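You operate a simulated robot arm through the tools that you are given. There is no shell and no other tool. Be economical: measure what you need, move in short steps, check, and stop when the job is done.

Carry out the task below with a simulated two-armed robot. There is one attempt and no reset: what you move stays moved.

## Task
Take the cloth rag from the top of the yellow bench and lay it out flat on the top of the white bench.

It is judged by the outcome, as a careful person would: the job done as asked, and still so three seconds after it is handed in. It fails if anything else is knocked over, pushed out of place, dropped, spilled or broken. Flat cloth is picked up by pressing the open fingertips on it (5 to 10 N) and closing them slowly along it; thin cloth reads only 2 to 8 mm in the jaws.

## Robot
Two 6-joint arms with two-finger parallel grippers on one trunk, on a base that drives. Base frame: it is fixed to the floor where the robot stands at the start and does not move with it; the origin is under the middle of the robot, x ahead of it, y to its left, z up; the surface under the hand at the start is at about z = 850. Units: mm, degrees, N and s.
The left shoulder is at the start at [50, 170, 1260], the right one opposite. With the tool pointing down near the work surface each hand reaches from about 500 to 960 mm from the robot's upright axis, wherever it stands, measured 20 degrees to its own side. Places, roughly: top of the white bench [200, -1100, 800]. Payload 1.57 kg a hand.
The tool frame of a hand sits at the grasp point between the pads (the TCP): z along the fingers, y along the line on which they close. The tips reach 30 mm beyond it. The gripper opens to 80 mm. The fingers are 17 mm wide and 12 mm thick; the gripper's body (40 by 82 mm) begins 80 mm behind the TCP.
Orientation is that of the tool frame in the base frame, as [roll, pitch, yaw] about the fixed x, y, z axes, in that order (R = Rz(yaw) Ry(pitch) Rx(roll)). With the fingers straight down and closing along the base's y, the tool's x points along the base's -x, its y along +y and its z along -z.

## Interface
- The arms move only by the tool nudge_tool. It takes "left_commands", "right_commands" or both (then of equal length, played together; a hand with none holds still); each is a list of rows, each an object of numbers (a shift or turn left out is 0, a gripper value left out holds the last): "dx", "dy", "dz": the shift along the tool's x, y, z in cm; "wx", "wy", "wz": the turn, a rotation vector about the tool's x, y, z in degrees. In form: [{"dx": .., "dy": .., "dz": .., "wx": .., "wy": .., "wz": ..}, ...]. A call has 1 to 20 rows; each row is the pose to reach, as a shift and turn from the pose commanded when the call began, along the tool's axes at that moment. "left_hand" and "right_hand" are, for a hand that has rows, the gripper command, from -1 (shut) to 1 (fully open), values between in proportion, set as the call begins (left out, the last holds). Each row takes 0.2 s and may step no farther than 50 mm and 8.6 degrees from the row before; otherwise, or with a gripper value out of range, the whole call is refused. A pose out of reach is approached as far as the arm can. The call stops where the force on the tool passes 40 N (or 10 N more than at its start, if that is more) or the arm is blocked; 0.2 s more then pass. The fingers move at their own pace (about 72 mm/s each) and stop on an object; they squeeze with about 34 N. The grip force told is the motor's: it shows also when the fingers shut on nothing. Time passes only in rows, and 0.2 s behind the last, so rows that repeat a pose let the fingers close. It gives the time, the measured TCP pose, the force on the tool (base axes), the opening and the grip force at its end, in the units of the frame above (readings bear some noise), with the torque about the TCP (base axes, N m) and any sound that the robot's microphone picked up, and new pictures: "show" is both (left out), scene, wrist or none (wrist: the cameras of the hands that moved).
- Cameras (640 x 400 px; columns grow to the right, rows downward): "scene" is now at [24.6, -51.4, 1834.4]; the picture's right is [-0.64, -0.77, 0.00], its down [-0.59, 0.49, -0.64] and it looks along [0.50, -0.41, -0.77] (base axes); focal length 288 px, centre (320, 200). "left" rides on the left gripper at [72, 7, -122] in its tool frame; the picture's right is [-0.09, 1.00, 0.00], its down [-0.84, -0.08, -0.54] and it looks along [-0.54, -0.05, 0.84] (tool axes); focal length 238 px, centre (320, 200). "right" rides on the right gripper at [72, -7, -122] in its tool frame; the picture's right is [0.09, 1.00, 0.00], its down [-0.84, 0.08, -0.54] and it looks along [-0.54, 0.05, 0.84] (tool axes); focal length 238 px, centre (320, 200). There is no depth. A picture from a camera that has moved, and an enlarged one, comes with that camera's place and axes in the base frame and with its lens. The place of the scene camera against the robot may be out by one fixed shift of up to 12 mm in any direction.
- lift_body(by): slides the trunk up (or, below 0, down) by that many mm; the arms and the scene camera ride with it, the base frame stays. It gives what a move gives, with no picture.
- steer(legs): drives the robot by 1 to 6 legs, each [ahead, left, turn to the left] in mm, mm and degrees, along the robot's own axes; the way and the turn of a leg run together, so that a leg with both is an arc; at most 1500 mm and 180 degrees a leg. The arms and the cameras ride along, it lands a little off, and it stops where it bumps. It gives what a move gives, and a new picture of the scene camera.
- head_to(pan, tilt): turns the head with the scene camera to pan (to the left, within 86 degrees either way) and tilt (down, from -29 to 69), counted from straight ahead of the robot. It gives what a move gives, and a new picture of the scene camera.
- inspect(camera, box): a new picture of the part [left, top, right, bottom] of that camera's present view, enlarged. The clock stands still meanwhile.
- job_done(): hands the job in; it is judged then, once.

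Work in short steps. Places have to be worked out from the pictures, the camera data and where the tool is seen: move nearer, look again, correct. Check each grasp and each placing, and mend what went wrong. You have 120 turns and 260 pictures in all, those below and enlarged ones among them. Open the grippers and draw the arms clear of the work before you hand the job in, unless the task says otherwise; then end with one line.

The tools are called after ">>>" as a command line: name --argument value ..., lists and objects as JSON in quotes. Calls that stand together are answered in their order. nudge_tool: Moves the arms, as the interface text tells. Its arguments: {"type":"object","properties":{"left_commands":{"type":"array"},"left_hand":{"type":"number"},"right_commands":{"type":"array"},"right_hand":{"type":"number"},"show":{"type":"string","enum":["both","scene","wrist","none"]}},"required":[]} The other tools are called the same way: lift_body (by) slides the trunk up or down; steer (legs) drives the base; head_to (pan, tilt) turns the head that bears the scene camera; inspect (camera, box) takes an enlarged picture of a part of a camera's view; job_done () hands the job in.

At the start:

```text
time_s: 0.0
left_tool_pos: [801.8, -92.2, 1149.7]
left_tcp_rot: [-180.0, 0.0, -180.0]
left_force: [-0.4, 0.0, -0.3]
left_ft_torque: [-0.01, 0.02, -0.02]
left_finger_gap: 80.0
left_finger_force: 0.0
right_tool_pos: [361.7, -508.0, 1150.0]
right_tcp_rot: [-180.0, 0.0, 180.0]
right_force: [-0.9, -0.1, -0.1]
right_ft_torque: [-0.04, 0.0, 0.0]
right_finger_gap: 80.0
right_finger_force: 0.0
trunk travel left (down, up): [-875.0, 95.0]
robot x, y, heading: [-0.0, -0.5, -0.3]
head pan, tilt: [-39.7, 49.9]
```

scene: 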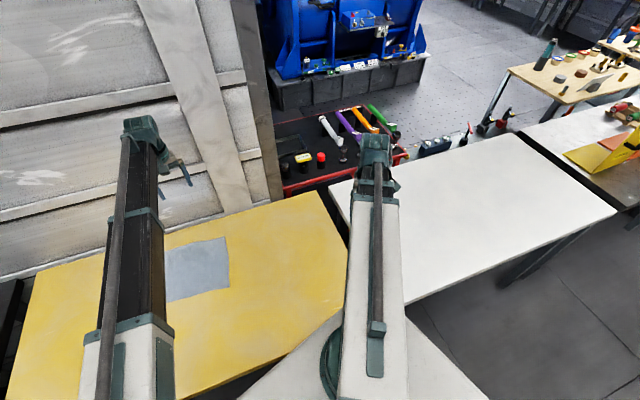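
right: 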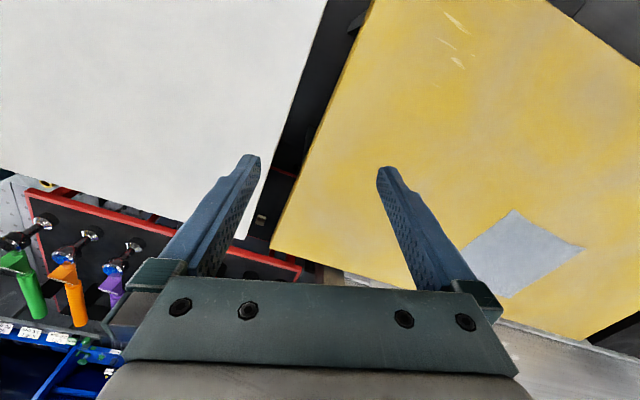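
left: 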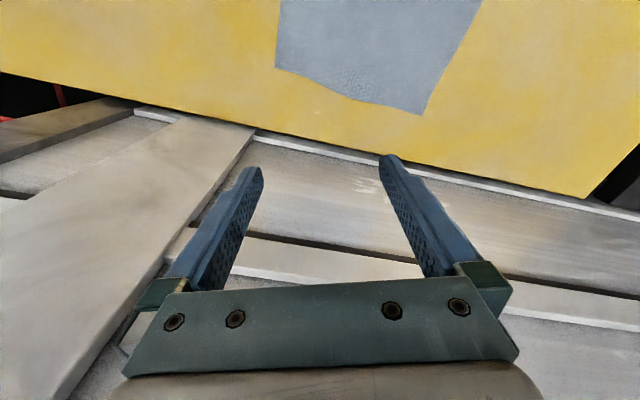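

From the pictures, the rag's corners come out near A(751,-156), B(554,-71), C(844,81) and D(647,166), at z≈850. I'll move both hands, open, above the near edge B–D, yawed to match it, and look again.

>>> nudge_tool --left_commands '[{"dx": 1.2, "dy": 1.9, "dz": 1.25, "wz": 1.83}, {"dx": 2.4, "dy": 3.8, "dz": 2.5, "wz": 3.67}, {"dx": 3.6, "dy": 5.75, "dz": 3.75, "wz": 5.5}, {"dx": 4.8, "dy": 7.7, "dz": 5, "wz": 7.3}, {"dx": 6, "dy": 9.6, "dz": 6.25, "wz": 9.2}, {"dx": 7.2, "dy": 11.5, "dz": 7.5, "wz": 11}, {"dx": 8.5, "dy": 13.4, "dz": 8.75, "wz": 12.8}, {"dx": 9.7, "dy": 15.3, "dz": 10, "wz": 14.7}, {"dx": 10.9, "dy": 17.3, "dz": 11.25, "wz": 16.5}, {"dx": 12.1, "dy": 19.2, "dz": 12.5, "wz": 18.3}, {"dx": 13.3, "dy": 21.1, "dz": 13.75, "wz": 20.2}, {"dx": 14.5, "dy": 23, "dz": 15, "wz": 22}]' --right_commands '[{"dx": -1.8, "dy": 3.75, "dz": 1.25, "wz": 1.83}, {"dx": -3.6, "dy": 7.5, "dz": 2.5, "wz": 3.67}, {"dx": -5.45, "dy": 11.2, "dz": 3.75, "wz": 5.5}, {"dx": -7.3, "dy": 15, "dz": 5, "wz": 7.3}, {"dx": -9.1, "dy": 18.7, "dz": 6.25, "wz": 9.2}, {"dx": -10.9, "dy": 22.45, "dz": 7.5, "wz": 11}, {"dx": -12.7, "dy": 26.2, "dz": 8.75, "wz": 12.8}, {"dx": -14.5, "dy": 29.9, "dz": 10, "wz": 14.7}, {"dx": -16.35, "dy": 33.7, "dz": 11.25, "wz": 16.5}, {"dx": -18.2, "dy": 37.4, "dz": 12.5, "wz": 18.3}, {"dx": -20, "dy": 41.2, "dz": 13.75, "wz": 20.2}, {"dx": -21.8, "dy": 44.9, "dz": 15, "wz": 22}]' --left_hand 0 --right_hand 0

```text
time_s: 2.6
left_tool_pos: [655.6, 140.2, 1150.1]
left_tcp_rot: [-179.9, -0.1, 158.0]
left_force: [1.0, -0.4, -0.7]
left_ft_torque: [-0.02, 0.0, 0.03]
left_finger_gap: 40.1
left_finger_force: 0.1
left hand out of reach, approached as far as the arm can: row 1, 2, 3, 4, 5, 6, 7, 8, 9, 10, 11, 12
right_tool_pos: [582.9, -62.5, 1149.0]
right_tcp_rot: [179.9, 0.0, 157.9]
right_force: [0.7, 0.1, 0.1]
right_ft_torque: [-0.03, 0.0, -0.01]
right_finger_gap: 40.3
right_finger_force: 0.0
right hand out of reach, approached as far as the arm can: row 1, 2, 3, 4, 5, 6, 7, 8, 9, 10, 11, 12
trunk travel left (down, up): [-875.0, 95.0]
robot x, y, heading: [1.6, 0.4, -0.0]
head pan, tilt: [-39.7, 49.9]
camera scene: at [24.3, -50.4, 1834.4], right [-0.64, -0.77, 0.0], down [-0.59, 0.49, -0.64], along [0.5, -0.41, -0.76], focal length 288 px, centre (320, 200)
camera right: at [513.5, -43.8, 1271.8], right [0.29, 0.96, 0.0], down [0.8, -0.24, 0.54], along [0.52, -0.16, -0.84], focal length 238 px, centre (320, 200)
camera left: at [591.8, 173.3, 1271.2], right [0.46, 0.89, 0.0], down [0.75, -0.39, 0.54], along [0.48, -0.25, -0.84], focal length 238 px, centre (320, 200)
```

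scene: 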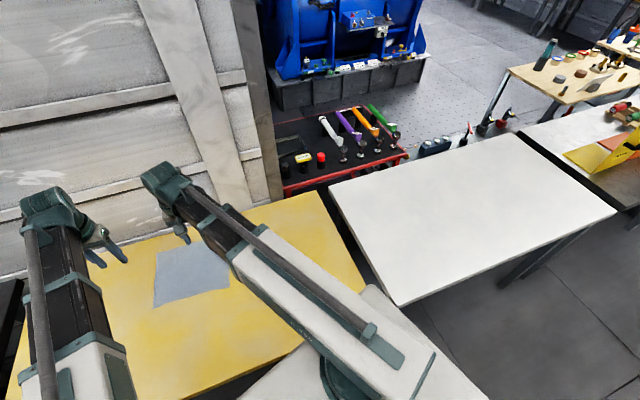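
right: 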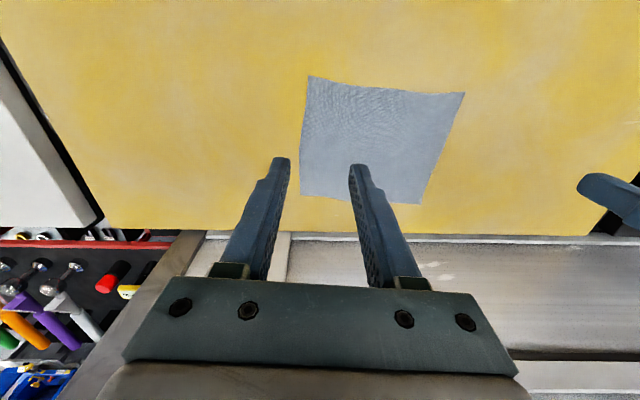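
left: 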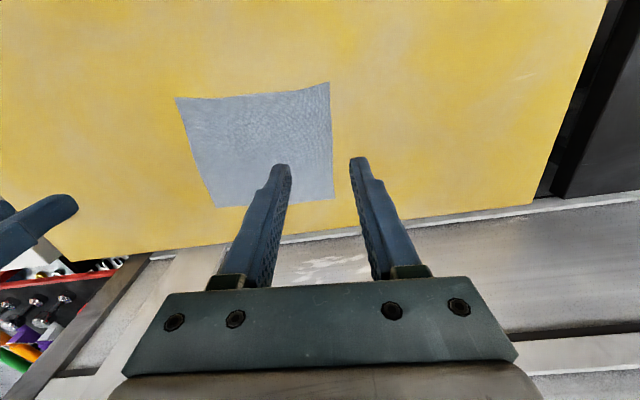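

Wrist views agree on the rag's corners: B(547,-72), D(642,163), C(842,76), A(746,-159). The arms can't go lower with the trunk this high, so I'll lower the trunk.

>>> lift_body --by -200

```text
time_s: 4.8
left_tool_pos: [657.6, 141.1, 951.2]
left_tcp_rot: [180.0, 0.0, 158.0]
left_force: [0.8, 0.0, 0.4]
left_ft_torque: [-0.01, -0.03, 0.0]
left_finger_gap: 39.9
left_finger_force: 0.0
right_tool_pos: [582.0, -64.2, 949.7]
right_tcp_rot: [180.0, 0.0, 158.0]
right_force: [0.0, -0.8, 0.4]
right_ft_torque: [-0.01, 0.01, 0.04]
right_finger_gap: 40.1
right_finger_force: 0.0
trunk travel left (down, up): [-675.0, 295.0]
robot x, y, heading: [-0.6, -1.7, 0.1]
head pan, tilt: [-39.7, 49.9]
```

I'll correct the lateral offsets, narrow the gap to about 30 mm, and check whether the arms can descend by themselves now.

>>> nudge_tool --left_commands '[{"dx": 0.18, "dy": -1.0, "dz": 1}, {"dx": 0.18, "dy": -1.0, "dz": 2.5}, {"dx": 0.18, "dy": -1.0, "dz": 4}]' --right_commands '[{"dx": 0.9, "dy": 0.4, "dz": 1}, {"dx": 0.9, "dy": 0.4, "dz": 2.5}, {"dx": 0.9, "dy": 0.4, "dz": 4}]' --left_hand -0.25 --right_hand -0.25 --show "wrist"

```text
time_s: 5.6
left_tool_pos: [651.5, 132.1, 950.2]
left_tcp_rot: [-180.0, -0.1, 158.0]
left_force: [0.7, 0.2, 0.8]
left_ft_torque: [-0.02, 0.0, -0.04]
left_finger_gap: 29.8
left_finger_force: 0.0
left hand out of reach, approached as far as the arm can: row 1, 2, 3
right_tool_pos: [576.1, -55.9, 949.8]
right_tcp_rot: [180.0, 0.0, 158.0]
right_force: [-0.1, -0.9, -0.2]
right_ft_torque: [-0.02, 0.01, -0.03]
right_finger_gap: 29.9
right_finger_force: 0.0
right hand out of reach, approached as far as the arm can: row 1, 2, 3
trunk travel left (down, up): [-675.0, 295.0]
robot x, y, heading: [0.9, -3.9, -0.1]
head pan, tilt: [-39.7, 49.9]
camera right: at [507.6, -37.5, 1071.6], right [0.29, 0.96, 0.0], down [0.8, -0.24, 0.54], along [0.52, -0.16, -0.84], focal length 238 px, centre (320, 200)
camera left: at [587.5, 164.3, 1071.2], right [0.46, 0.89, 0.0], down [0.75, -0.39, 0.54], along [0.48, -0.25, -0.84], focal length 238 px, centre (320, 200)
```

right: 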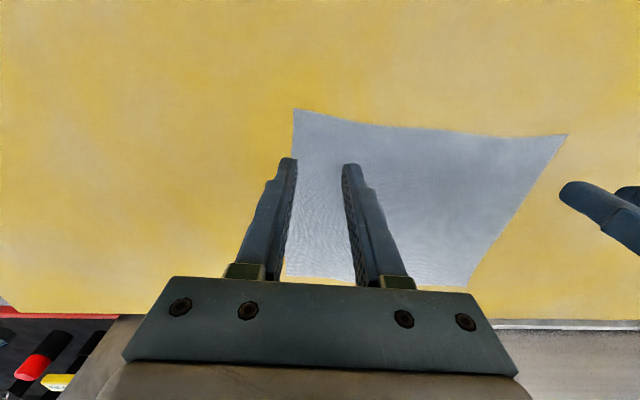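
left: 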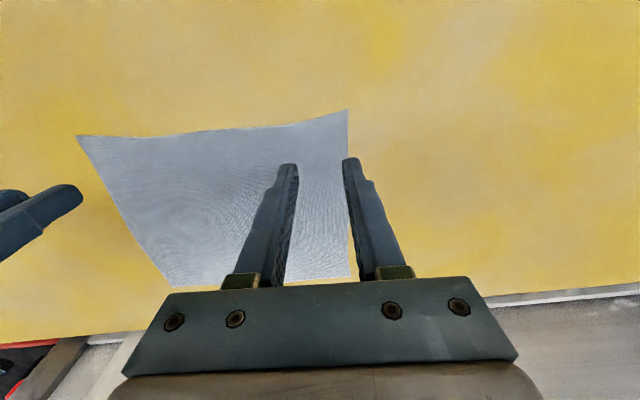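

Laterals moved well, but the arms won't descend. I'll check whether they can rise, to learn what the vertical limit is.

>>> nudge_tool --left_commands '[{"dz": -1}, {"dz": -2}, {"dz": -2}]' --right_commands '[{"dz": -1}, {"dz": -2}, {"dz": -2}]' --show "none"

```text
time_s: 6.4
left_tool_pos: [652.0, 133.0, 948.9]
left_tcp_rot: [-179.9, 0.0, 158.0]
left_force: [-0.5, 0.4, 0.3]
left_ft_torque: [0.04, 0.01, -0.02]
left_finger_gap: 29.8
left_finger_force: 0.0
left hand out of reach, approached as far as the arm can: row 1, 2, 3
right_tool_pos: [576.3, -56.5, 950.5]
right_tcp_rot: [-179.9, 0.0, 158.1]
right_force: [0.1, -0.1, 0.0]
right_ft_torque: [0.02, 0.0, -0.01]
right_finger_gap: 30.2
right_finger_force: 0.1
right hand out of reach, approached as far as the arm can: row 1, 2, 3
trunk travel left (down, up): [-675.0, 295.0]
robot x, y, heading: [-3.1, 3.1, 0.0]
head pan, tilt: [-39.7, 49.9]
```

The command may have been carried past the limit, so I'll raise it further to see when the arms respond.

>>> nudge_tool --left_commands '[{"dz": -4}, {"dz": -8}, {"dz": -12}, {"dz": -16}, {"dz": -20}, {"dz": -20}]' --right_commands '[{"dz": -4}, {"dz": -8}, {"dz": -12}, {"dz": -16}, {"dz": -20}, {"dz": -20}]' --show "none"

```text
time_s: 7.8
left_tool_pos: [651.4, 132.3, 948.8]
left_tcp_rot: [-179.9, 0.0, 158.0]
left_force: [0.2, -0.1, 0.4]
left_ft_torque: [0.04, 0.0, 0.02]
left_finger_gap: 30.1
left_finger_force: 0.1
left hand out of reach, approached as far as the arm can: row 1, 2, 3, 4, 5, 6
right_tool_pos: [572.0, -51.1, 949.3]
right_tcp_rot: [-180.0, 0.1, 158.0]
right_force: [0.1, 0.6, -0.7]
right_ft_torque: [-0.01, 0.0, 0.03]
right_finger_gap: 29.9
right_finger_force: 0.1
right hand out of reach, approached as far as the arm can: row 1, 2, 3, 4, 5, 6
trunk travel left (down, up): [-675.0, 295.0]
robot x, y, heading: [0.7, 1.0, -0.0]
head pan, tilt: [-39.7, 49.9]
```

The arms can't move vertically at all, so the trunk has to do all the z motion. I'll re-trim the right hand, then lower the trunk towards the rag.

>>> nudge_tool --left_commands '[{"dz": 3}, {"dz": 3}]' --right_commands '[{"dx": -0.4, "dy": -0.4, "dz": 3}, {"dx": -0.4, "dy": -0.4, "dz": 3}]' --show "none"

>>> lift_body --by -55

>>> nudge_tool --left_commands '[{"dx": 0}]' --right_commands '[{"dx": 0}]' --show "wrist"

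```text
time_s: 8.4
left_tool_pos: [651.4, 131.4, 949.3]
left_tcp_rot: [-180.0, 0.0, 158.0]
left_force: [0.2, -0.7, 0.0]
left_ft_torque: [0.01, -0.04, -0.04]
left_finger_gap: 29.9
left_finger_force: 0.0
left hand out of reach, approached as far as the arm can: row 1, 2
right_tool_pos: [572.4, -56.7, 948.4]
right_tcp_rot: [-179.9, 0.0, 158.0]
right_force: [0.0, 0.1, -1.0]
right_ft_torque: [-0.01, 0.01, 0.02]
right_finger_gap: 29.9
right_finger_force: 0.0
right hand out of reach, approached as far as the arm can: row 1, 2
trunk travel left (down, up): [-675.0, 295.0]
robot x, y, heading: [1.1, -4.5, 0.1]
head pan, tilt: [-39.7, 49.9]
```

```text
time_s: 9.3
left_tool_pos: [652.9, 131.1, 896.5]
left_tcp_rot: [-179.9, 0.0, 158.0]
left_force: [0.7, -0.1, -0.5]
left_ft_torque: [-0.03, -0.01, 0.0]
left_finger_gap: 30.2
left_finger_force: 0.0
right_tool_pos: [572.5, -58.3, 893.9]
right_tcp_rot: [-179.9, 0.1, 158.0]
right_force: [0.5, -0.3, 0.2]
right_ft_torque: [0.04, -0.03, -0.02]
right_finger_gap: 30.1
right_finger_force: 0.0
trunk travel left (down, up): [-620.0, 350.0]
robot x, y, heading: [-3.1, 2.6, 0.2]
head pan, tilt: [-39.7, 49.9]
```

```text
time_s: 9.7
left_tool_pos: [651.5, 131.8, 894.2]
left_tcp_rot: [-180.0, 0.0, 157.9]
left_force: [1.1, 0.5, 0.5]
left_ft_torque: [0.01, -0.02, -0.01]
left_finger_gap: 30.1
left_finger_force: 0.1
right_tool_pos: [571.1, -57.3, 895.2]
right_tcp_rot: [180.0, 0.0, 158.0]
right_force: [-0.5, -1.3, 0.5]
right_ft_torque: [0.01, 0.01, 0.01]
right_finger_gap: 29.8
right_finger_force: 0.0
trunk travel left (down, up): [-620.0, 350.0]
robot x, y, heading: [-0.9, 1.7, -0.1]
head pan, tilt: [-39.7, 49.9]
camera right: at [503.0, -37.3, 1016.7], right [0.29, 0.96, 0.0], down [0.8, -0.24, 0.54], along [0.52, -0.16, -0.84], focal length 238 px, centre (320, 200)
camera left: at [587.4, 164.4, 1016.3], right [0.46, 0.89, 0.0], down [0.75, -0.39, 0.54], along [0.48, -0.25, -0.84], focal length 238 px, centre (320, 200)
```

right: 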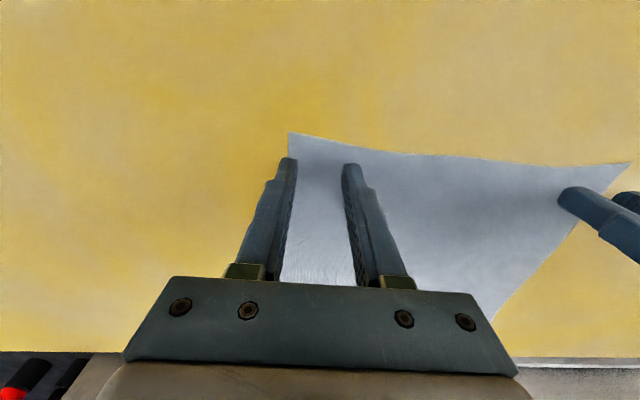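
left: 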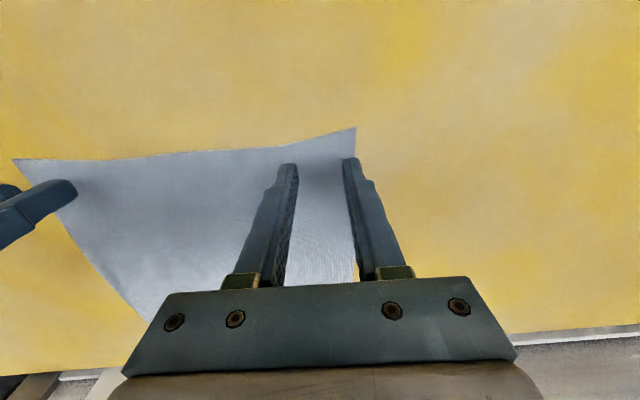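

Both tip pairs sit about 16–22 mm inside the edge and 25 mm from the corners. I'll shift each 4–5 mm inward and lower the trunk to contact.

>>> nudge_tool --left_commands '[{"dy": -0.4}]' --right_commands '[{"dx": -0.3, "dy": 0.5}]' --show "none"

>>> lift_body --by -11

>>> lift_body --by -3

```text
time_s: 10.1
left_tool_pos: [650.4, 129.6, 893.6]
left_tcp_rot: [-179.9, 0.0, 157.9]
left_force: [-0.6, -0.4, -0.2]
left_ft_torque: [-0.01, -0.01, 0.01]
left_finger_gap: 29.8
left_finger_force: 0.0
right_tool_pos: [576.6, -52.9, 894.4]
right_tcp_rot: [179.9, 0.0, 158.0]
right_force: [-0.9, -0.9, -0.1]
right_ft_torque: [0.0, -0.01, 0.02]
right_finger_gap: 30.0
right_finger_force: 0.0
trunk travel left (down, up): [-620.0, 350.0]
robot x, y, heading: [2.1, -2.1, -0.2]
head pan, tilt: [-39.7, 49.9]
```

```text
time_s: 10.7
left_tool_pos: [649.9, 128.4, 882.6]
left_tcp_rot: [180.0, 0.1, 158.1]
left_force: [0.3, 0.8, 0.5]
left_ft_torque: [0.01, -0.03, 0.02]
left_finger_gap: 29.8
left_finger_force: 0.0
right_tool_pos: [576.2, -53.3, 883.1]
right_tcp_rot: [-180.0, 0.0, 158.0]
right_force: [0.2, -0.2, 0.1]
right_ft_torque: [0.01, 0.02, 0.01]
right_finger_gap: 30.0
right_finger_force: 0.0
trunk travel left (down, up): [-609.0, 361.0]
robot x, y, heading: [0.0, -4.0, -0.2]
head pan, tilt: [-39.7, 49.9]
```

```text
time_s: 11.2
left_tool_pos: [650.0, 129.7, 881.6]
left_tcp_rot: [-180.0, 0.0, 158.0]
left_force: [0.8, 0.0, 4.8]
left_ft_torque: [0.03, -0.01, 0.0]
left_finger_gap: 30.3
left_finger_force: 0.2
right_tool_pos: [576.7, -53.8, 880.5]
right_tcp_rot: [180.0, 0.0, 158.1]
right_force: [1.4, -0.2, 8.6]
right_ft_torque: [-0.05, 0.03, 0.03]
right_finger_gap: 30.3
right_finger_force: 0.0
trunk travel left (down, up): [-606.0, 364.0]
robot x, y, heading: [-1.0, -0.7, 0.1]
head pan, tilt: [-39.7, 49.9]
```

Contact at about 5 N and 9 N, which is in range. I'll close slowly in steps.

>>> nudge_tool --left_commands '[{"dx": 0}]' --right_commands '[{"dx": 0}]' --left_hand -0.4 --right_hand -0.4 --show "none"

>>> nudge_tool --left_commands '[{"dx": 0}]' --right_commands '[{"dx": 0}]' --left_hand -0.55 --right_hand -0.55 --show "wrist"

```text
time_s: 11.6
left_tool_pos: [647.9, 129.2, 882.2]
left_tcp_rot: [-179.9, 0.0, 158.0]
left_force: [0.5, 0.2, 5.2]
left_ft_torque: [-0.01, 0.04, -0.02]
left_finger_gap: 23.3
left_finger_force: 0.0
right_tool_pos: [575.6, -53.6, 881.8]
right_tcp_rot: [-179.9, 0.1, 158.0]
right_force: [0.6, 0.4, 10.1]
right_ft_torque: [-0.01, 0.04, 0.02]
right_finger_gap: 22.4
right_finger_force: 0.1
trunk travel left (down, up): [-606.0, 364.0]
robot x, y, heading: [0.6, 0.3, 0.0]
head pan, tilt: [-39.7, 49.9]
```

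```text
time_s: 12.0
left_tool_pos: [649.1, 129.4, 881.6]
left_tcp_rot: [-180.0, 0.0, 158.1]
left_force: [0.1, -0.2, 4.8]
left_ft_torque: [-0.02, 0.04, 0.0]
left_finger_gap: 17.2
left_finger_force: 0.1
right_tool_pos: [576.2, -54.4, 880.7]
right_tcp_rot: [180.0, -0.1, 158.0]
right_force: [-0.1, -0.1, 11.7]
right_ft_torque: [0.01, 0.05, 0.02]
right_finger_gap: 16.2
right_finger_force: 0.1
trunk travel left (down, up): [-606.0, 364.0]
robot x, y, heading: [3.1, 1.9, -0.1]
head pan, tilt: [-39.7, 49.9]
camera right: at [506.6, -33.5, 1003.2], right [0.29, 0.96, 0.0], down [0.8, -0.24, 0.54], along [0.52, -0.16, -0.84], focal length 238 px, centre (320, 200)
camera left: at [585.0, 161.0, 1002.8], right [0.46, 0.89, 0.0], down [0.75, -0.39, 0.54], along [0.48, -0.25, -0.84], focal length 238 px, centre (320, 200)
```

right: 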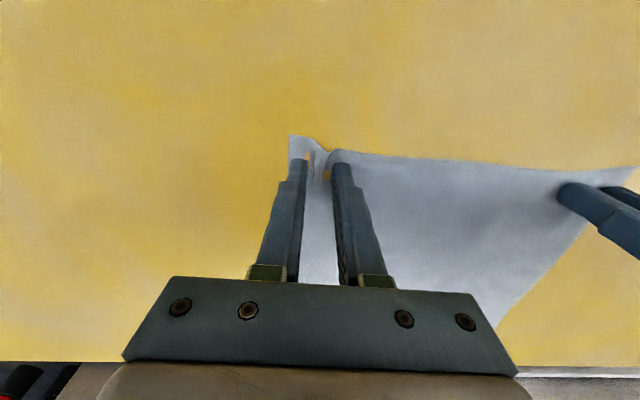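
left: 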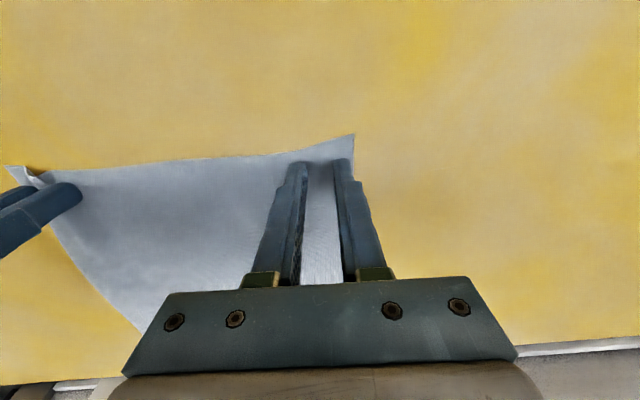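

The right is folding the cloth nicely; the left, pressing lighter, seems to slip. I'll finish closing the right while the left reopens, then press a little harder for the left.

>>> nudge_tool --left_commands '[{"dx": 0}]' --right_commands '[{"dx": 0}]' --left_hand -0.4 --right_hand -0.75 --show "none"

>>> nudge_tool --left_commands '[{"dx": 0}, {"dx": 0}]' --right_commands '[{"dx": 0}, {"dx": 0}]' --left_hand -0.25 --right_hand -1 --show "wrist"

```text
time_s: 12.4
left_tool_pos: [649.0, 128.0, 881.6]
left_tcp_rot: [179.9, 0.0, 158.0]
left_force: [0.1, -0.6, 5.0]
left_ft_torque: [0.02, 0.02, 0.02]
left_finger_gap: 21.9
left_finger_force: 0.0
right_tool_pos: [575.5, -53.6, 881.8]
right_tcp_rot: [-180.0, -0.1, 158.0]
right_force: [0.1, 0.2, 11.2]
right_ft_torque: [0.0, 0.05, -0.02]
right_finger_gap: 8.3
right_finger_force: 0.0
trunk travel left (down, up): [-606.0, 364.0]
robot x, y, heading: [-0.4, 4.0, 0.1]
head pan, tilt: [-39.7, 49.9]
```

```text
time_s: 13.0
left_tool_pos: [649.2, 129.7, 880.7]
left_tcp_rot: [-180.0, 0.0, 158.1]
left_force: [0.0, 0.0, 5.7]
left_ft_torque: [0.01, 0.0, 0.02]
left_finger_gap: 27.1
left_finger_force: 0.1
right_tool_pos: [575.0, -53.6, 880.6]
right_tcp_rot: [-180.0, 0.0, 158.0]
right_force: [1.0, 1.0, 11.2]
right_ft_torque: [0.05, 0.08, -0.03]
right_finger_gap: 2.0
right_finger_force: 23.5
trunk travel left (down, up): [-606.0, 364.0]
robot x, y, heading: [2.8, 0.1, -0.1]
head pan, tilt: [-39.7, 49.9]
camera right: at [506.7, -33.5, 1003.2], right [0.29, 0.96, 0.0], down [0.8, -0.24, 0.54], along [0.52, -0.16, -0.84], focal length 238 px, centre (320, 200)
camera left: at [585.0, 161.0, 1002.8], right [0.46, 0.89, 0.0], down [0.75, -0.39, 0.54], along [0.48, -0.25, -0.84], focal length 238 px, centre (320, 200)
```

right: 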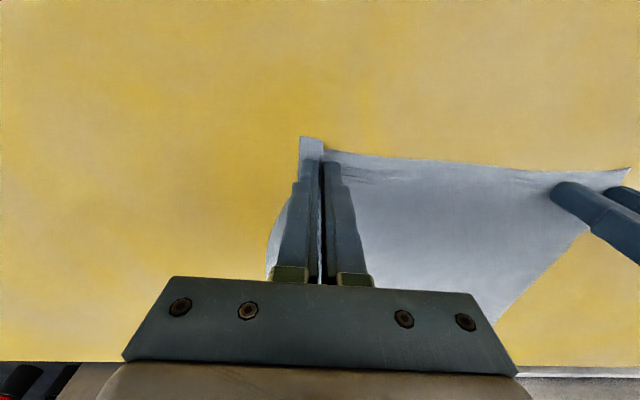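
left: 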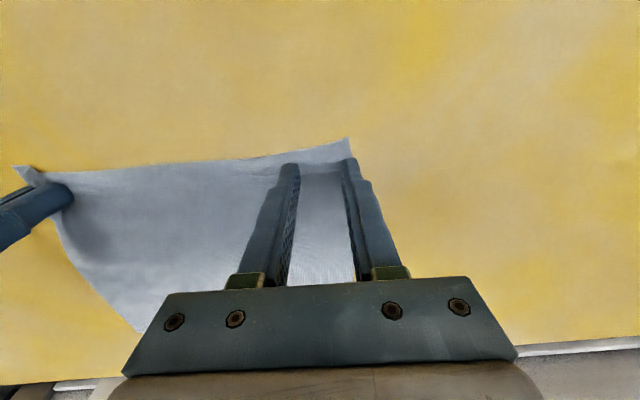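

Right hand holds the fold (2 mm, 23 N). The left outer finger is right at the cloth's side, so I'll rise 4 mm, shift the left 7 mm inward and press again 1 mm deeper.

>>> lift_body --by 4

>>> nudge_tool --left_commands '[{"dy": -0.7}, {"dy": -0.7}]' --left_hand -0.25 --show "none"

>>> lift_body --by -5

```text
time_s: 13.6
left_tool_pos: [649.5, 130.1, 884.5]
left_tcp_rot: [-180.0, 0.0, 158.0]
left_force: [0.3, -0.4, -0.4]
left_ft_torque: [-0.01, -0.01, 0.0]
left_finger_gap: 30.1
left_finger_force: 0.1
right_tool_pos: [577.0, -54.0, 885.1]
right_tcp_rot: [-180.0, 0.0, 158.0]
right_force: [0.4, -0.7, 0.6]
right_ft_torque: [0.0, -0.04, 0.04]
right_finger_gap: 1.7
right_finger_force: 23.8
trunk travel left (down, up): [-610.0, 360.0]
robot x, y, heading: [1.1, -1.8, -0.1]
head pan, tilt: [-39.7, 49.9]
```

```text
time_s: 14.2
left_tool_pos: [647.7, 123.2, 883.8]
left_tcp_rot: [179.9, 0.0, 158.0]
left_force: [0.6, 1.0, 0.7]
left_ft_torque: [-0.02, 0.04, 0.01]
left_finger_gap: 30.1
left_finger_force: 0.1
right_tool_pos: [576.3, -53.3, 883.9]
right_tcp_rot: [179.9, 0.0, 157.9]
right_force: [0.1, 0.3, -0.3]
right_ft_torque: [0.0, 0.01, -0.02]
right_finger_gap: 2.1
right_finger_force: 23.6
trunk travel left (down, up): [-610.0, 360.0]
robot x, y, heading: [0.6, 0.6, -0.0]
head pan, tilt: [-39.7, 49.9]
```

```text
time_s: 14.7
left_tool_pos: [646.7, 122.4, 881.9]
left_tcp_rot: [179.9, 0.1, 158.0]
left_force: [2.0, -0.3, 7.5]
left_ft_torque: [0.01, 0.01, 0.0]
left_finger_gap: 29.9
left_finger_force: 0.1
right_tool_pos: [575.3, -54.3, 881.0]
right_tcp_rot: [180.0, 0.0, 158.1]
right_force: [5.0, -0.3, 27.9]
right_ft_torque: [-0.1, -0.03, 0.01]
right_finger_gap: 1.8
right_finger_force: 23.1
trunk travel left (down, up): [-605.0, 365.0]
robot x, y, heading: [-0.6, -1.1, -0.3]
head pan, tilt: [-39.7, 49.9]
```

Left now presses at 7.5 N. I'll close the left slowly.

>>> nudge_tool --left_commands '[{"dx": 0}]' --left_hand -0.4 --show "none"

>>> nudge_tool --left_commands '[{"dx": 0}]' --left_hand -0.55 --show "none"

>>> nudge_tool --left_commands '[{"dx": 0}]' --left_hand -0.75 --show "wrist"

```text
time_s: 15.1
left_tool_pos: [645.9, 122.2, 880.7]
left_tcp_rot: [-180.0, 0.1, 157.9]
left_force: [0.1, -0.7, 8.2]
left_ft_torque: [0.0, 0.01, -0.03]
left_finger_gap: 22.6
left_finger_force: 0.1
right_tool_pos: [576.3, -53.7, 880.4]
right_tcp_rot: [179.8, 0.3, 158.0]
right_force: [7.7, 0.7, 37.4]
right_ft_torque: [-0.09, -0.07, -0.01]
right_finger_gap: 2.0
right_finger_force: 23.6
trunk travel left (down, up): [-605.0, 365.0]
robot x, y, heading: [3.9, 1.0, -0.1]
head pan, tilt: [-39.7, 49.9]
```

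```text
time_s: 15.5
left_tool_pos: [646.1, 122.0, 881.3]
left_tcp_rot: [-179.9, 0.1, 158.0]
left_force: [-0.3, 0.3, 7.7]
left_ft_torque: [0.0, 0.0, -0.02]
left_finger_gap: 16.8
left_finger_force: 0.0
right_tool_pos: [575.8, -53.5, 881.5]
right_tcp_rot: [-180.0, 0.1, 158.1]
right_force: [8.0, -0.9, 41.8]
right_ft_torque: [-0.11, -0.08, -0.02]
right_finger_gap: 1.8
right_finger_force: 23.5
trunk travel left (down, up): [-605.0, 365.0]
robot x, y, heading: [0.9, -1.5, 0.4]
head pan, tilt: [-39.7, 49.9]
```

```text
time_s: 15.9
left_tool_pos: [645.7, 123.3, 881.9]
left_tcp_rot: [180.0, 0.1, 158.0]
left_force: [-0.2, -2.1, 7.7]
left_ft_torque: [0.03, 0.0, 0.0]
left_finger_gap: 9.1
left_finger_force: 0.1
right_tool_pos: [576.3, -53.8, 881.0]
right_tcp_rot: [179.9, 0.1, 158.0]
right_force: [8.7, 0.4, 44.6]
right_ft_torque: [-0.07, -0.14, 0.02]
right_finger_gap: 1.9
right_finger_force: 23.5
trunk travel left (down, up): [-605.0, 365.0]
robot x, y, heading: [-0.5, -2.2, 0.1]
head pan, tilt: [-39.7, 49.9]
camera left: at [581.2, 154.6, 1002.7], right [0.46, 0.89, 0.0], down [0.75, -0.39, 0.54], along [0.48, -0.25, -0.84], focal length 238 px, centre (320, 200)
```

left: 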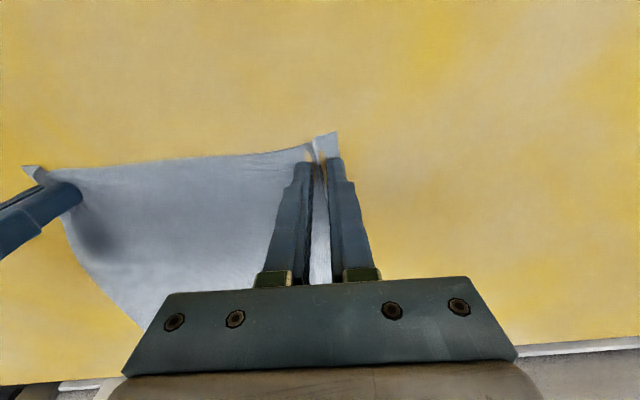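

The left is folding the cloth now. I'll shut it, then raise 30 mm to check the grasps.

>>> nudge_tool --left_commands '[{"dx": 0}, {"dx": 0}]' --left_hand -1 --show "none"

>>> lift_body --by 40

>>> nudge_tool --left_commands '[{"dx": 0}]' --right_commands '[{"dx": 0}]' --show "wrist"

```text
time_s: 16.5
left_tool_pos: [645.7, 122.5, 882.0]
left_tcp_rot: [180.0, 0.1, 158.0]
left_force: [-1.2, -4.3, 6.8]
left_ft_torque: [-0.14, 0.05, 0.06]
left_finger_gap: 1.9
left_finger_force: 23.3
right_tool_pos: [575.3, -53.0, 881.5]
right_tcp_rot: [179.9, 0.1, 158.0]
right_force: [9.8, 1.5, 45.6]
right_ft_torque: [-0.07, -0.15, -0.04]
right_finger_gap: 2.0
right_finger_force: 23.5
trunk travel left (down, up): [-605.0, 365.0]
robot x, y, heading: [-0.8, 1.1, -0.0]
head pan, tilt: [-39.7, 49.9]
```

```text
time_s: 17.3
left_tool_pos: [647.9, 123.4, 919.6]
left_tcp_rot: [-179.9, -0.1, 157.9]
left_force: [-1.6, -3.0, 0.2]
left_ft_torque: [-0.1, 0.06, 0.04]
left_finger_gap: 1.7
left_finger_force: 24.0
right_tool_pos: [577.4, -52.3, 919.4]
right_tcp_rot: [180.0, 0.1, 158.0]
right_force: [1.7, 3.6, 0.0]
right_ft_torque: [0.1, -0.07, -0.04]
right_finger_gap: 1.9
right_finger_force: 22.9
trunk travel left (down, up): [-645.0, 325.0]
robot x, y, heading: [-3.8, -0.6, 0.0]
head pan, tilt: [-39.7, 49.9]
```

```text
time_s: 17.7
left_tool_pos: [647.4, 124.1, 919.1]
left_tcp_rot: [-179.9, -0.1, 158.1]
left_force: [-2.2, -3.4, -0.4]
left_ft_torque: [-0.09, 0.0, 0.02]
left_finger_gap: 1.9
left_finger_force: 23.6
right_tool_pos: [576.7, -53.1, 919.6]
right_tcp_rot: [179.9, 0.0, 158.0]
right_force: [1.6, 3.6, 0.0]
right_ft_torque: [0.09, -0.03, -0.04]
right_finger_gap: 2.1
right_finger_force: 23.5
trunk travel left (down, up): [-645.0, 325.0]
robot x, y, heading: [1.4, -3.8, -0.0]
head pan, tilt: [-39.7, 49.9]
camera right: at [507.6, -33.5, 1041.6], right [0.29, 0.96, 0.0], down [0.8, -0.24, 0.54], along [0.52, -0.16, -0.84], focal length 238 px, centre (320, 200)
camera left: at [583.2, 154.6, 1041.2], right [0.46, 0.89, 0.0], down [0.75, -0.39, 0.54], along [0.48, -0.25, -0.84], focal length 238 px, centre (320, 200)
```

right: 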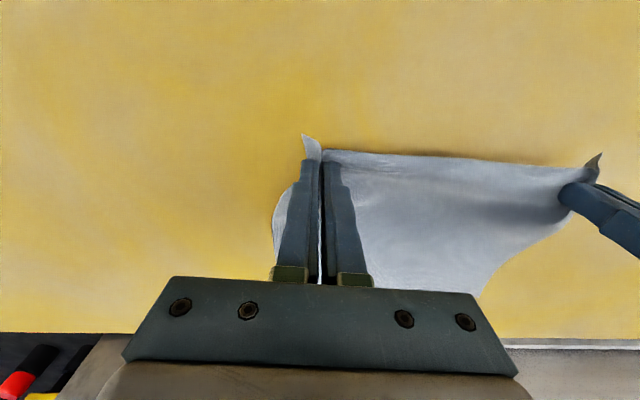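
left: 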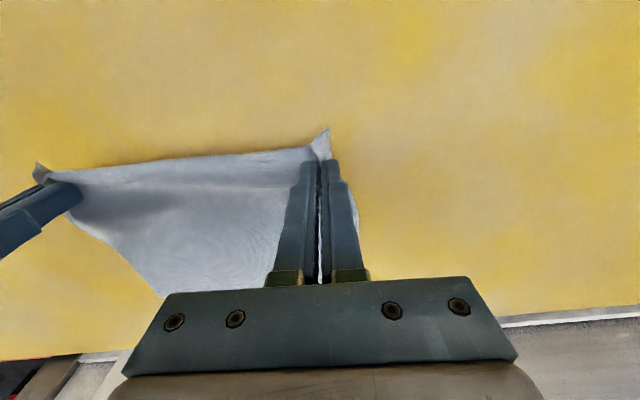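

Both grips hold the edge taut (~4 N). I'll raise the trunk so the rag hangs clear, and look right to check the driving way.

>>> lift_body --by 300

>>> head_to --pan -86 --tilt 45

>>> head_to --pan 0 --tilt 45

```text
time_s: 20.7
left_tool_pos: [647.3, 121.7, 1220.1]
left_tcp_rot: [179.9, 0.1, 158.0]
left_force: [-1.3, -4.2, -0.9]
left_ft_torque: [-0.07, 0.04, 0.01]
left_finger_gap: 2.1
left_finger_force: 23.3
right_tool_pos: [576.5, -54.2, 1219.6]
right_tcp_rot: [180.0, 0.0, 158.0]
right_force: [1.5, 3.5, 0.1]
right_ft_torque: [0.1, -0.02, -0.01]
right_finger_gap: 1.7
right_finger_force: 23.8
trunk travel left (down, up): [-945.0, 25.0]
robot x, y, heading: [-0.4, 1.8, -0.0]
head pan, tilt: [-39.7, 49.9]
```

```text
time_s: 21.9
left_tool_pos: [647.5, 122.6, 1219.5]
left_tcp_rot: [180.0, 0.0, 157.9]
left_force: [-1.0, -4.0, -0.8]
left_ft_torque: [-0.1, 0.04, 0.04]
left_finger_gap: 1.8
left_finger_force: 23.4
right_tool_pos: [575.7, -52.5, 1219.2]
right_tcp_rot: [-180.0, -0.1, 157.9]
right_force: [2.0, 2.6, -0.3]
right_ft_torque: [0.08, -0.06, -0.01]
right_finger_gap: 1.8
right_finger_force: 23.1
trunk travel left (down, up): [-945.0, 25.0]
robot x, y, heading: [1.6, -0.3, -0.1]
head pan, tilt: [-85.9, 45.0]
camera scene: at [-28.8, -83.2, 1911.2], right [-1.0, -0.07, 0.0], down [-0.05, 0.71, -0.71], along [0.05, -0.71, -0.71], focal length 288 px, centre (320, 200)
```

scene: 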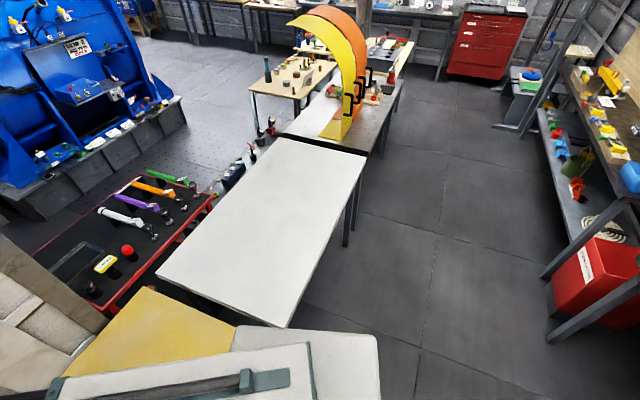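

```text
time_s: 23.5
left_tool_pos: [647.4, 122.4, 1218.8]
left_tcp_rot: [-179.9, 0.0, 158.0]
left_force: [-0.5, -2.3, -1.2]
left_ft_torque: [-0.09, 0.04, 0.03]
left_finger_gap: 1.6
left_finger_force: 23.3
right_tool_pos: [576.7, -52.6, 1219.7]
right_tcp_rot: [180.0, 0.0, 158.1]
right_force: [1.8, 3.3, 0.2]
right_ft_torque: [0.08, -0.02, -0.02]
right_finger_gap: 1.9
right_finger_force: 24.0
trunk travel left (down, up): [-945.0, 25.0]
robot x, y, heading: [1.4, 1.1, -0.2]
head pan, tilt: [0.0, 45.0]
camera scene: at [46.7, -2.1, 1911.2], right [0.0, -1.0, 0.0], down [-0.71, 0.0, -0.71], along [0.71, 0.0, -0.71], focal length 288 px, centre (320, 200)
```

scene: 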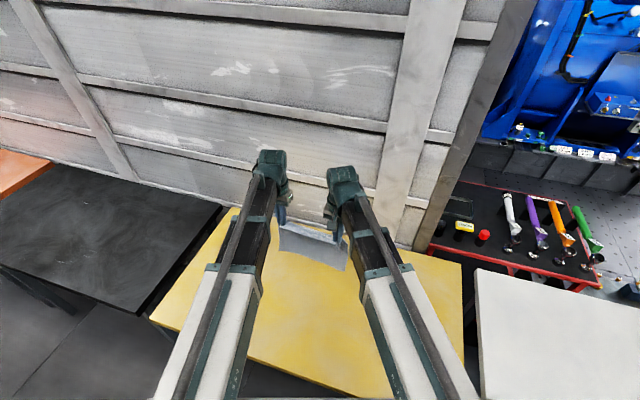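

The rag hangs properly from both hands. The floor behind and to the right is clear (shelf at x < -1400). I'll back off 465 mm and slide right 1050 mm, keeping the heading.

>>> steer --legs '[[-465, 0, 0], [0, -1050, 0]]'

```text
time_s: 31.3
left_tool_pos: [179.8, -925.4, 1219.5]
left_tcp_rot: [179.9, -0.1, 158.5]
left_force: [-2.0, -3.5, -0.2]
left_ft_torque: [-0.1, 0.09, 0.07]
left_finger_gap: 1.9
left_finger_force: 23.6
right_tool_pos: [111.2, -1102.8, 1220.2]
right_tcp_rot: [-180.0, 0.0, 158.5]
right_force: [1.7, 3.8, -0.1]
right_ft_torque: [0.15, -0.06, 0.0]
right_finger_gap: 1.9
right_finger_force: 23.4
trunk travel left (down, up): [-945.0, 25.0]
robot x, y, heading: [-464.5, -1054.1, 0.5]
head pan, tilt: [0.0, 45.0]
camera scene: at [-419.6, -1055.9, 1911.2], right [0.01, -1.0, 0.0], down [-0.71, -0.01, -0.71], along [0.71, 0.01, -0.71], focal length 288 px, centre (320, 200)
```

scene: 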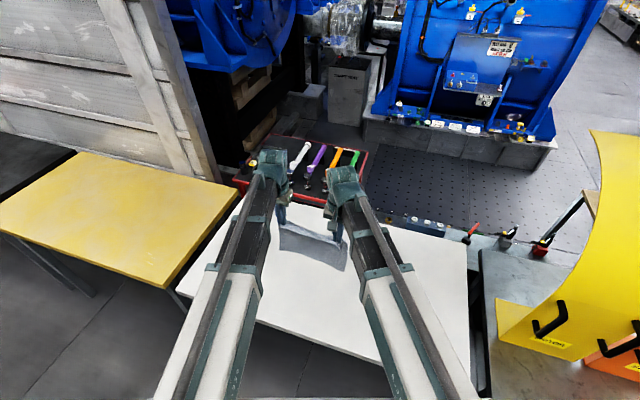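

The rag hangs over the white bench. I'll extend both hands 17 cm ahead along the tool's -x, then lower until the rag's bottom edge nearly touches (TCP ≈1035).

>>> nudge_tool --left_commands '[{"dx": -2}, {"dx": -4}, {"dx": -6}, {"dx": -8}, {"dx": -10}, {"dx": -12}, {"dx": -14}, {"dx": -15.5}, {"dx": -16.5}, {"dx": -17}, {"dx": -17}]' --right_commands '[{"dx": -2}, {"dx": -4}, {"dx": -6}, {"dx": -8}, {"dx": -10}, {"dx": -12}, {"dx": -14}, {"dx": -15.5}, {"dx": -16.5}, {"dx": -17}, {"dx": -17}]' --show "none"

>>> lift_body --by -185

>>> nudge_tool --left_commands '[{"dx": 0}]' --right_commands '[{"dx": 0}]' --show "both"

```text
time_s: 33.7
left_tool_pos: [337.3, -989.9, 1220.1]
left_tcp_rot: [180.0, 0.0, 158.5]
left_force: [-0.7, -2.4, 0.1]
left_ft_torque: [-0.07, 0.01, 0.02]
left_finger_gap: 1.7
left_finger_force: 23.4
right_tool_pos: [268.0, -1164.3, 1220.1]
right_tcp_rot: [179.9, 0.1, 158.5]
right_force: [1.2, 3.1, 1.0]
right_ft_torque: [0.09, -0.08, -0.01]
right_finger_gap: 1.7
right_finger_force: 23.5
trunk travel left (down, up): [-945.0, 25.0]
robot x, y, heading: [-465.2, -1054.7, 0.5]
head pan, tilt: [0.0, 45.0]
```

```text
time_s: 35.7
left_tool_pos: [338.7, -987.6, 1034.6]
left_tcp_rot: [180.0, 0.0, 158.4]
left_force: [-0.9, -3.0, -0.2]
left_ft_torque: [-0.06, 0.01, 0.01]
left_finger_gap: 1.7
left_finger_force: 23.5
right_tool_pos: [268.7, -1163.8, 1034.4]
right_tcp_rot: [179.9, 0.1, 158.5]
right_force: [0.4, 2.8, 0.4]
right_ft_torque: [0.11, -0.02, -0.04]
right_finger_gap: 2.1
right_finger_force: 23.3
trunk travel left (down, up): [-760.0, 210.0]
robot x, y, heading: [-465.4, -1051.3, 0.4]
head pan, tilt: [0.0, 45.0]
```

```text
time_s: 36.1
left_tool_pos: [338.2, -988.5, 1035.1]
left_tcp_rot: [179.9, 0.0, 158.6]
left_force: [-0.8, -2.2, -1.0]
left_ft_torque: [-0.05, 0.0, 0.03]
left_finger_gap: 1.8
left_finger_force: 23.9
right_tool_pos: [267.4, -1164.7, 1034.9]
right_tcp_rot: [179.9, 0.0, 158.6]
right_force: [1.7, 1.9, 0.7]
right_ft_torque: [0.09, -0.04, 0.0]
right_finger_gap: 2.0
right_finger_force: 23.6
trunk travel left (down, up): [-760.0, 210.0]
robot x, y, heading: [-467.9, -1054.3, 0.6]
head pan, tilt: [0.0, 45.0]
camera scene: at [-419.6, -1055.3, 1726.2], right [0.01, -1.0, 0.0], down [-0.71, -0.01, -0.71], along [0.71, 0.01, -0.71], focal length 288 px, centre (320, 200)
camera right: at [199.2, -1144.8, 1156.6], right [0.28, 0.96, 0.0], down [0.81, -0.23, 0.54], along [0.52, -0.15, -0.84], focal length 238 px, centre (320, 200)
camera left: at [273.5, -957.3, 1156.2], right [0.45, 0.89, 0.0], down [0.75, -0.38, 0.54], along [0.48, -0.24, -0.84], focal length 238 px, centre (320, 200)
```

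scene: 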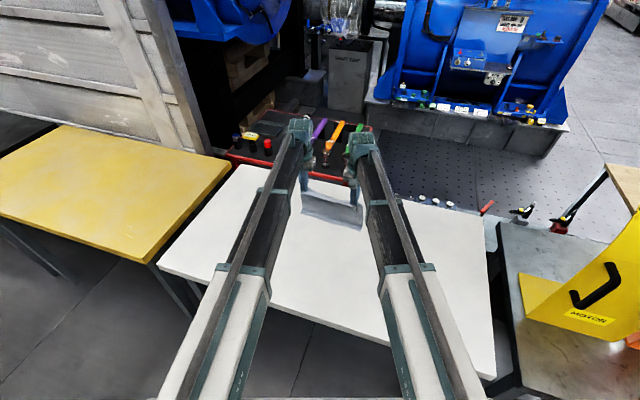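
right: 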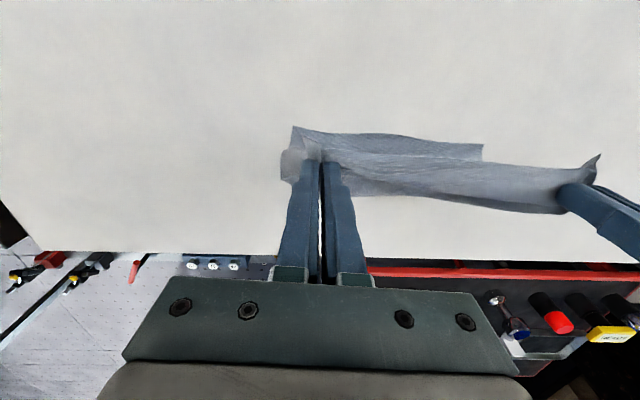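
left: 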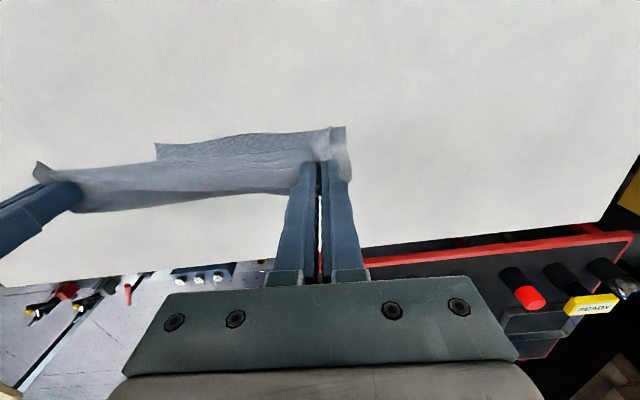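

The rag hangs with its bottom edge slightly away from the robot, some 10 mm above the bench. I'll lower 22 mm to touch, then pull back gently so it begins to lie ahead.

>>> lift_body --by -22

>>> nudge_tool --left_commands '[{"dx": 0.5}, {"dx": 1}, {"dx": 1.5}, {"dx": 2}]' --right_commands '[{"dx": 0.5}, {"dx": 1}, {"dx": 1.5}, {"dx": 2}]' --show "wrist"

```text
time_s: 36.8
left_tool_pos: [337.7, -987.8, 1012.2]
left_tcp_rot: [-180.0, 0.1, 158.5]
left_force: [-0.9, -2.4, -0.5]
left_ft_torque: [-0.05, -0.01, 0.04]
left_finger_gap: 2.0
left_finger_force: 23.7
right_tool_pos: [267.7, -1164.0, 1012.6]
right_tcp_rot: [180.0, 0.0, 158.4]
right_force: [1.2, 2.3, 0.1]
right_ft_torque: [0.07, -0.03, 0.0]
right_finger_gap: 1.8
right_finger_force: 22.8
trunk travel left (down, up): [-738.0, 232.0]
robot x, y, heading: [-465.4, -1054.7, 0.5]
head pan, tilt: [0.0, 45.0]
```

```text
time_s: 37.8
left_tool_pos: [319.8, -980.9, 1013.0]
left_tcp_rot: [-179.9, 0.0, 158.5]
left_force: [-0.3, -2.3, -0.7]
left_ft_torque: [-0.09, 0.03, 0.07]
left_finger_gap: 1.9
left_finger_force: 23.2
right_tool_pos: [249.9, -1156.9, 1012.8]
right_tcp_rot: [180.0, 0.0, 158.5]
right_force: [0.9, 2.7, -0.3]
right_ft_torque: [0.08, -0.04, -0.02]
right_finger_gap: 1.9
right_finger_force: 23.7
trunk travel left (down, up): [-738.0, 232.0]
robot x, y, heading: [-464.8, -1057.2, 0.5]
head pan, tilt: [0.0, 45.0]
camera right: at [180.1, -1137.3, 1134.7], right [0.28, 0.96, 0.0], down [0.81, -0.23, 0.54], along [0.52, -0.15, -0.84], focal length 238 px, centre (320, 200)
camera left: at [254.4, -950.0, 1134.3], right [0.45, 0.89, 0.0], down [0.75, -0.38, 0.54], along [0.48, -0.24, -0.84], focal length 238 px, centre (320, 200)
```

right: 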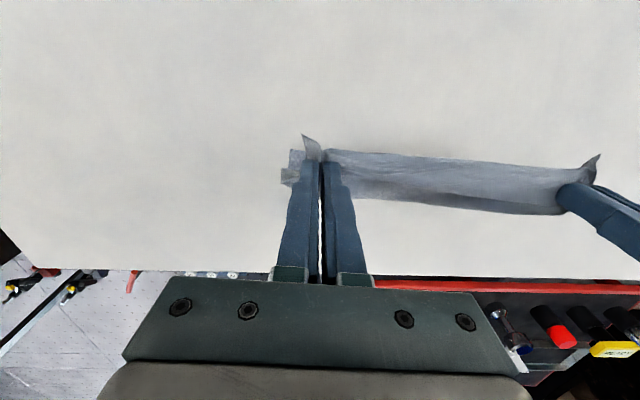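
left: 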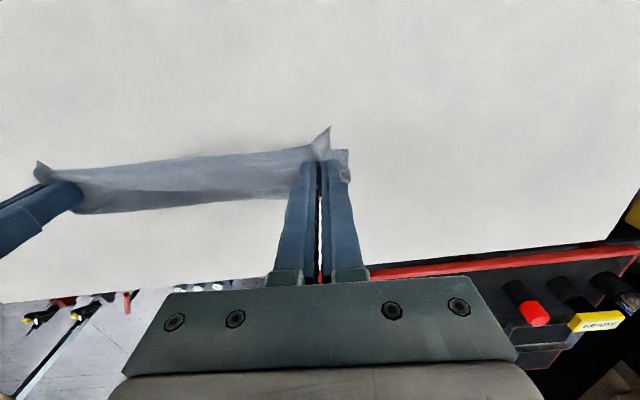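

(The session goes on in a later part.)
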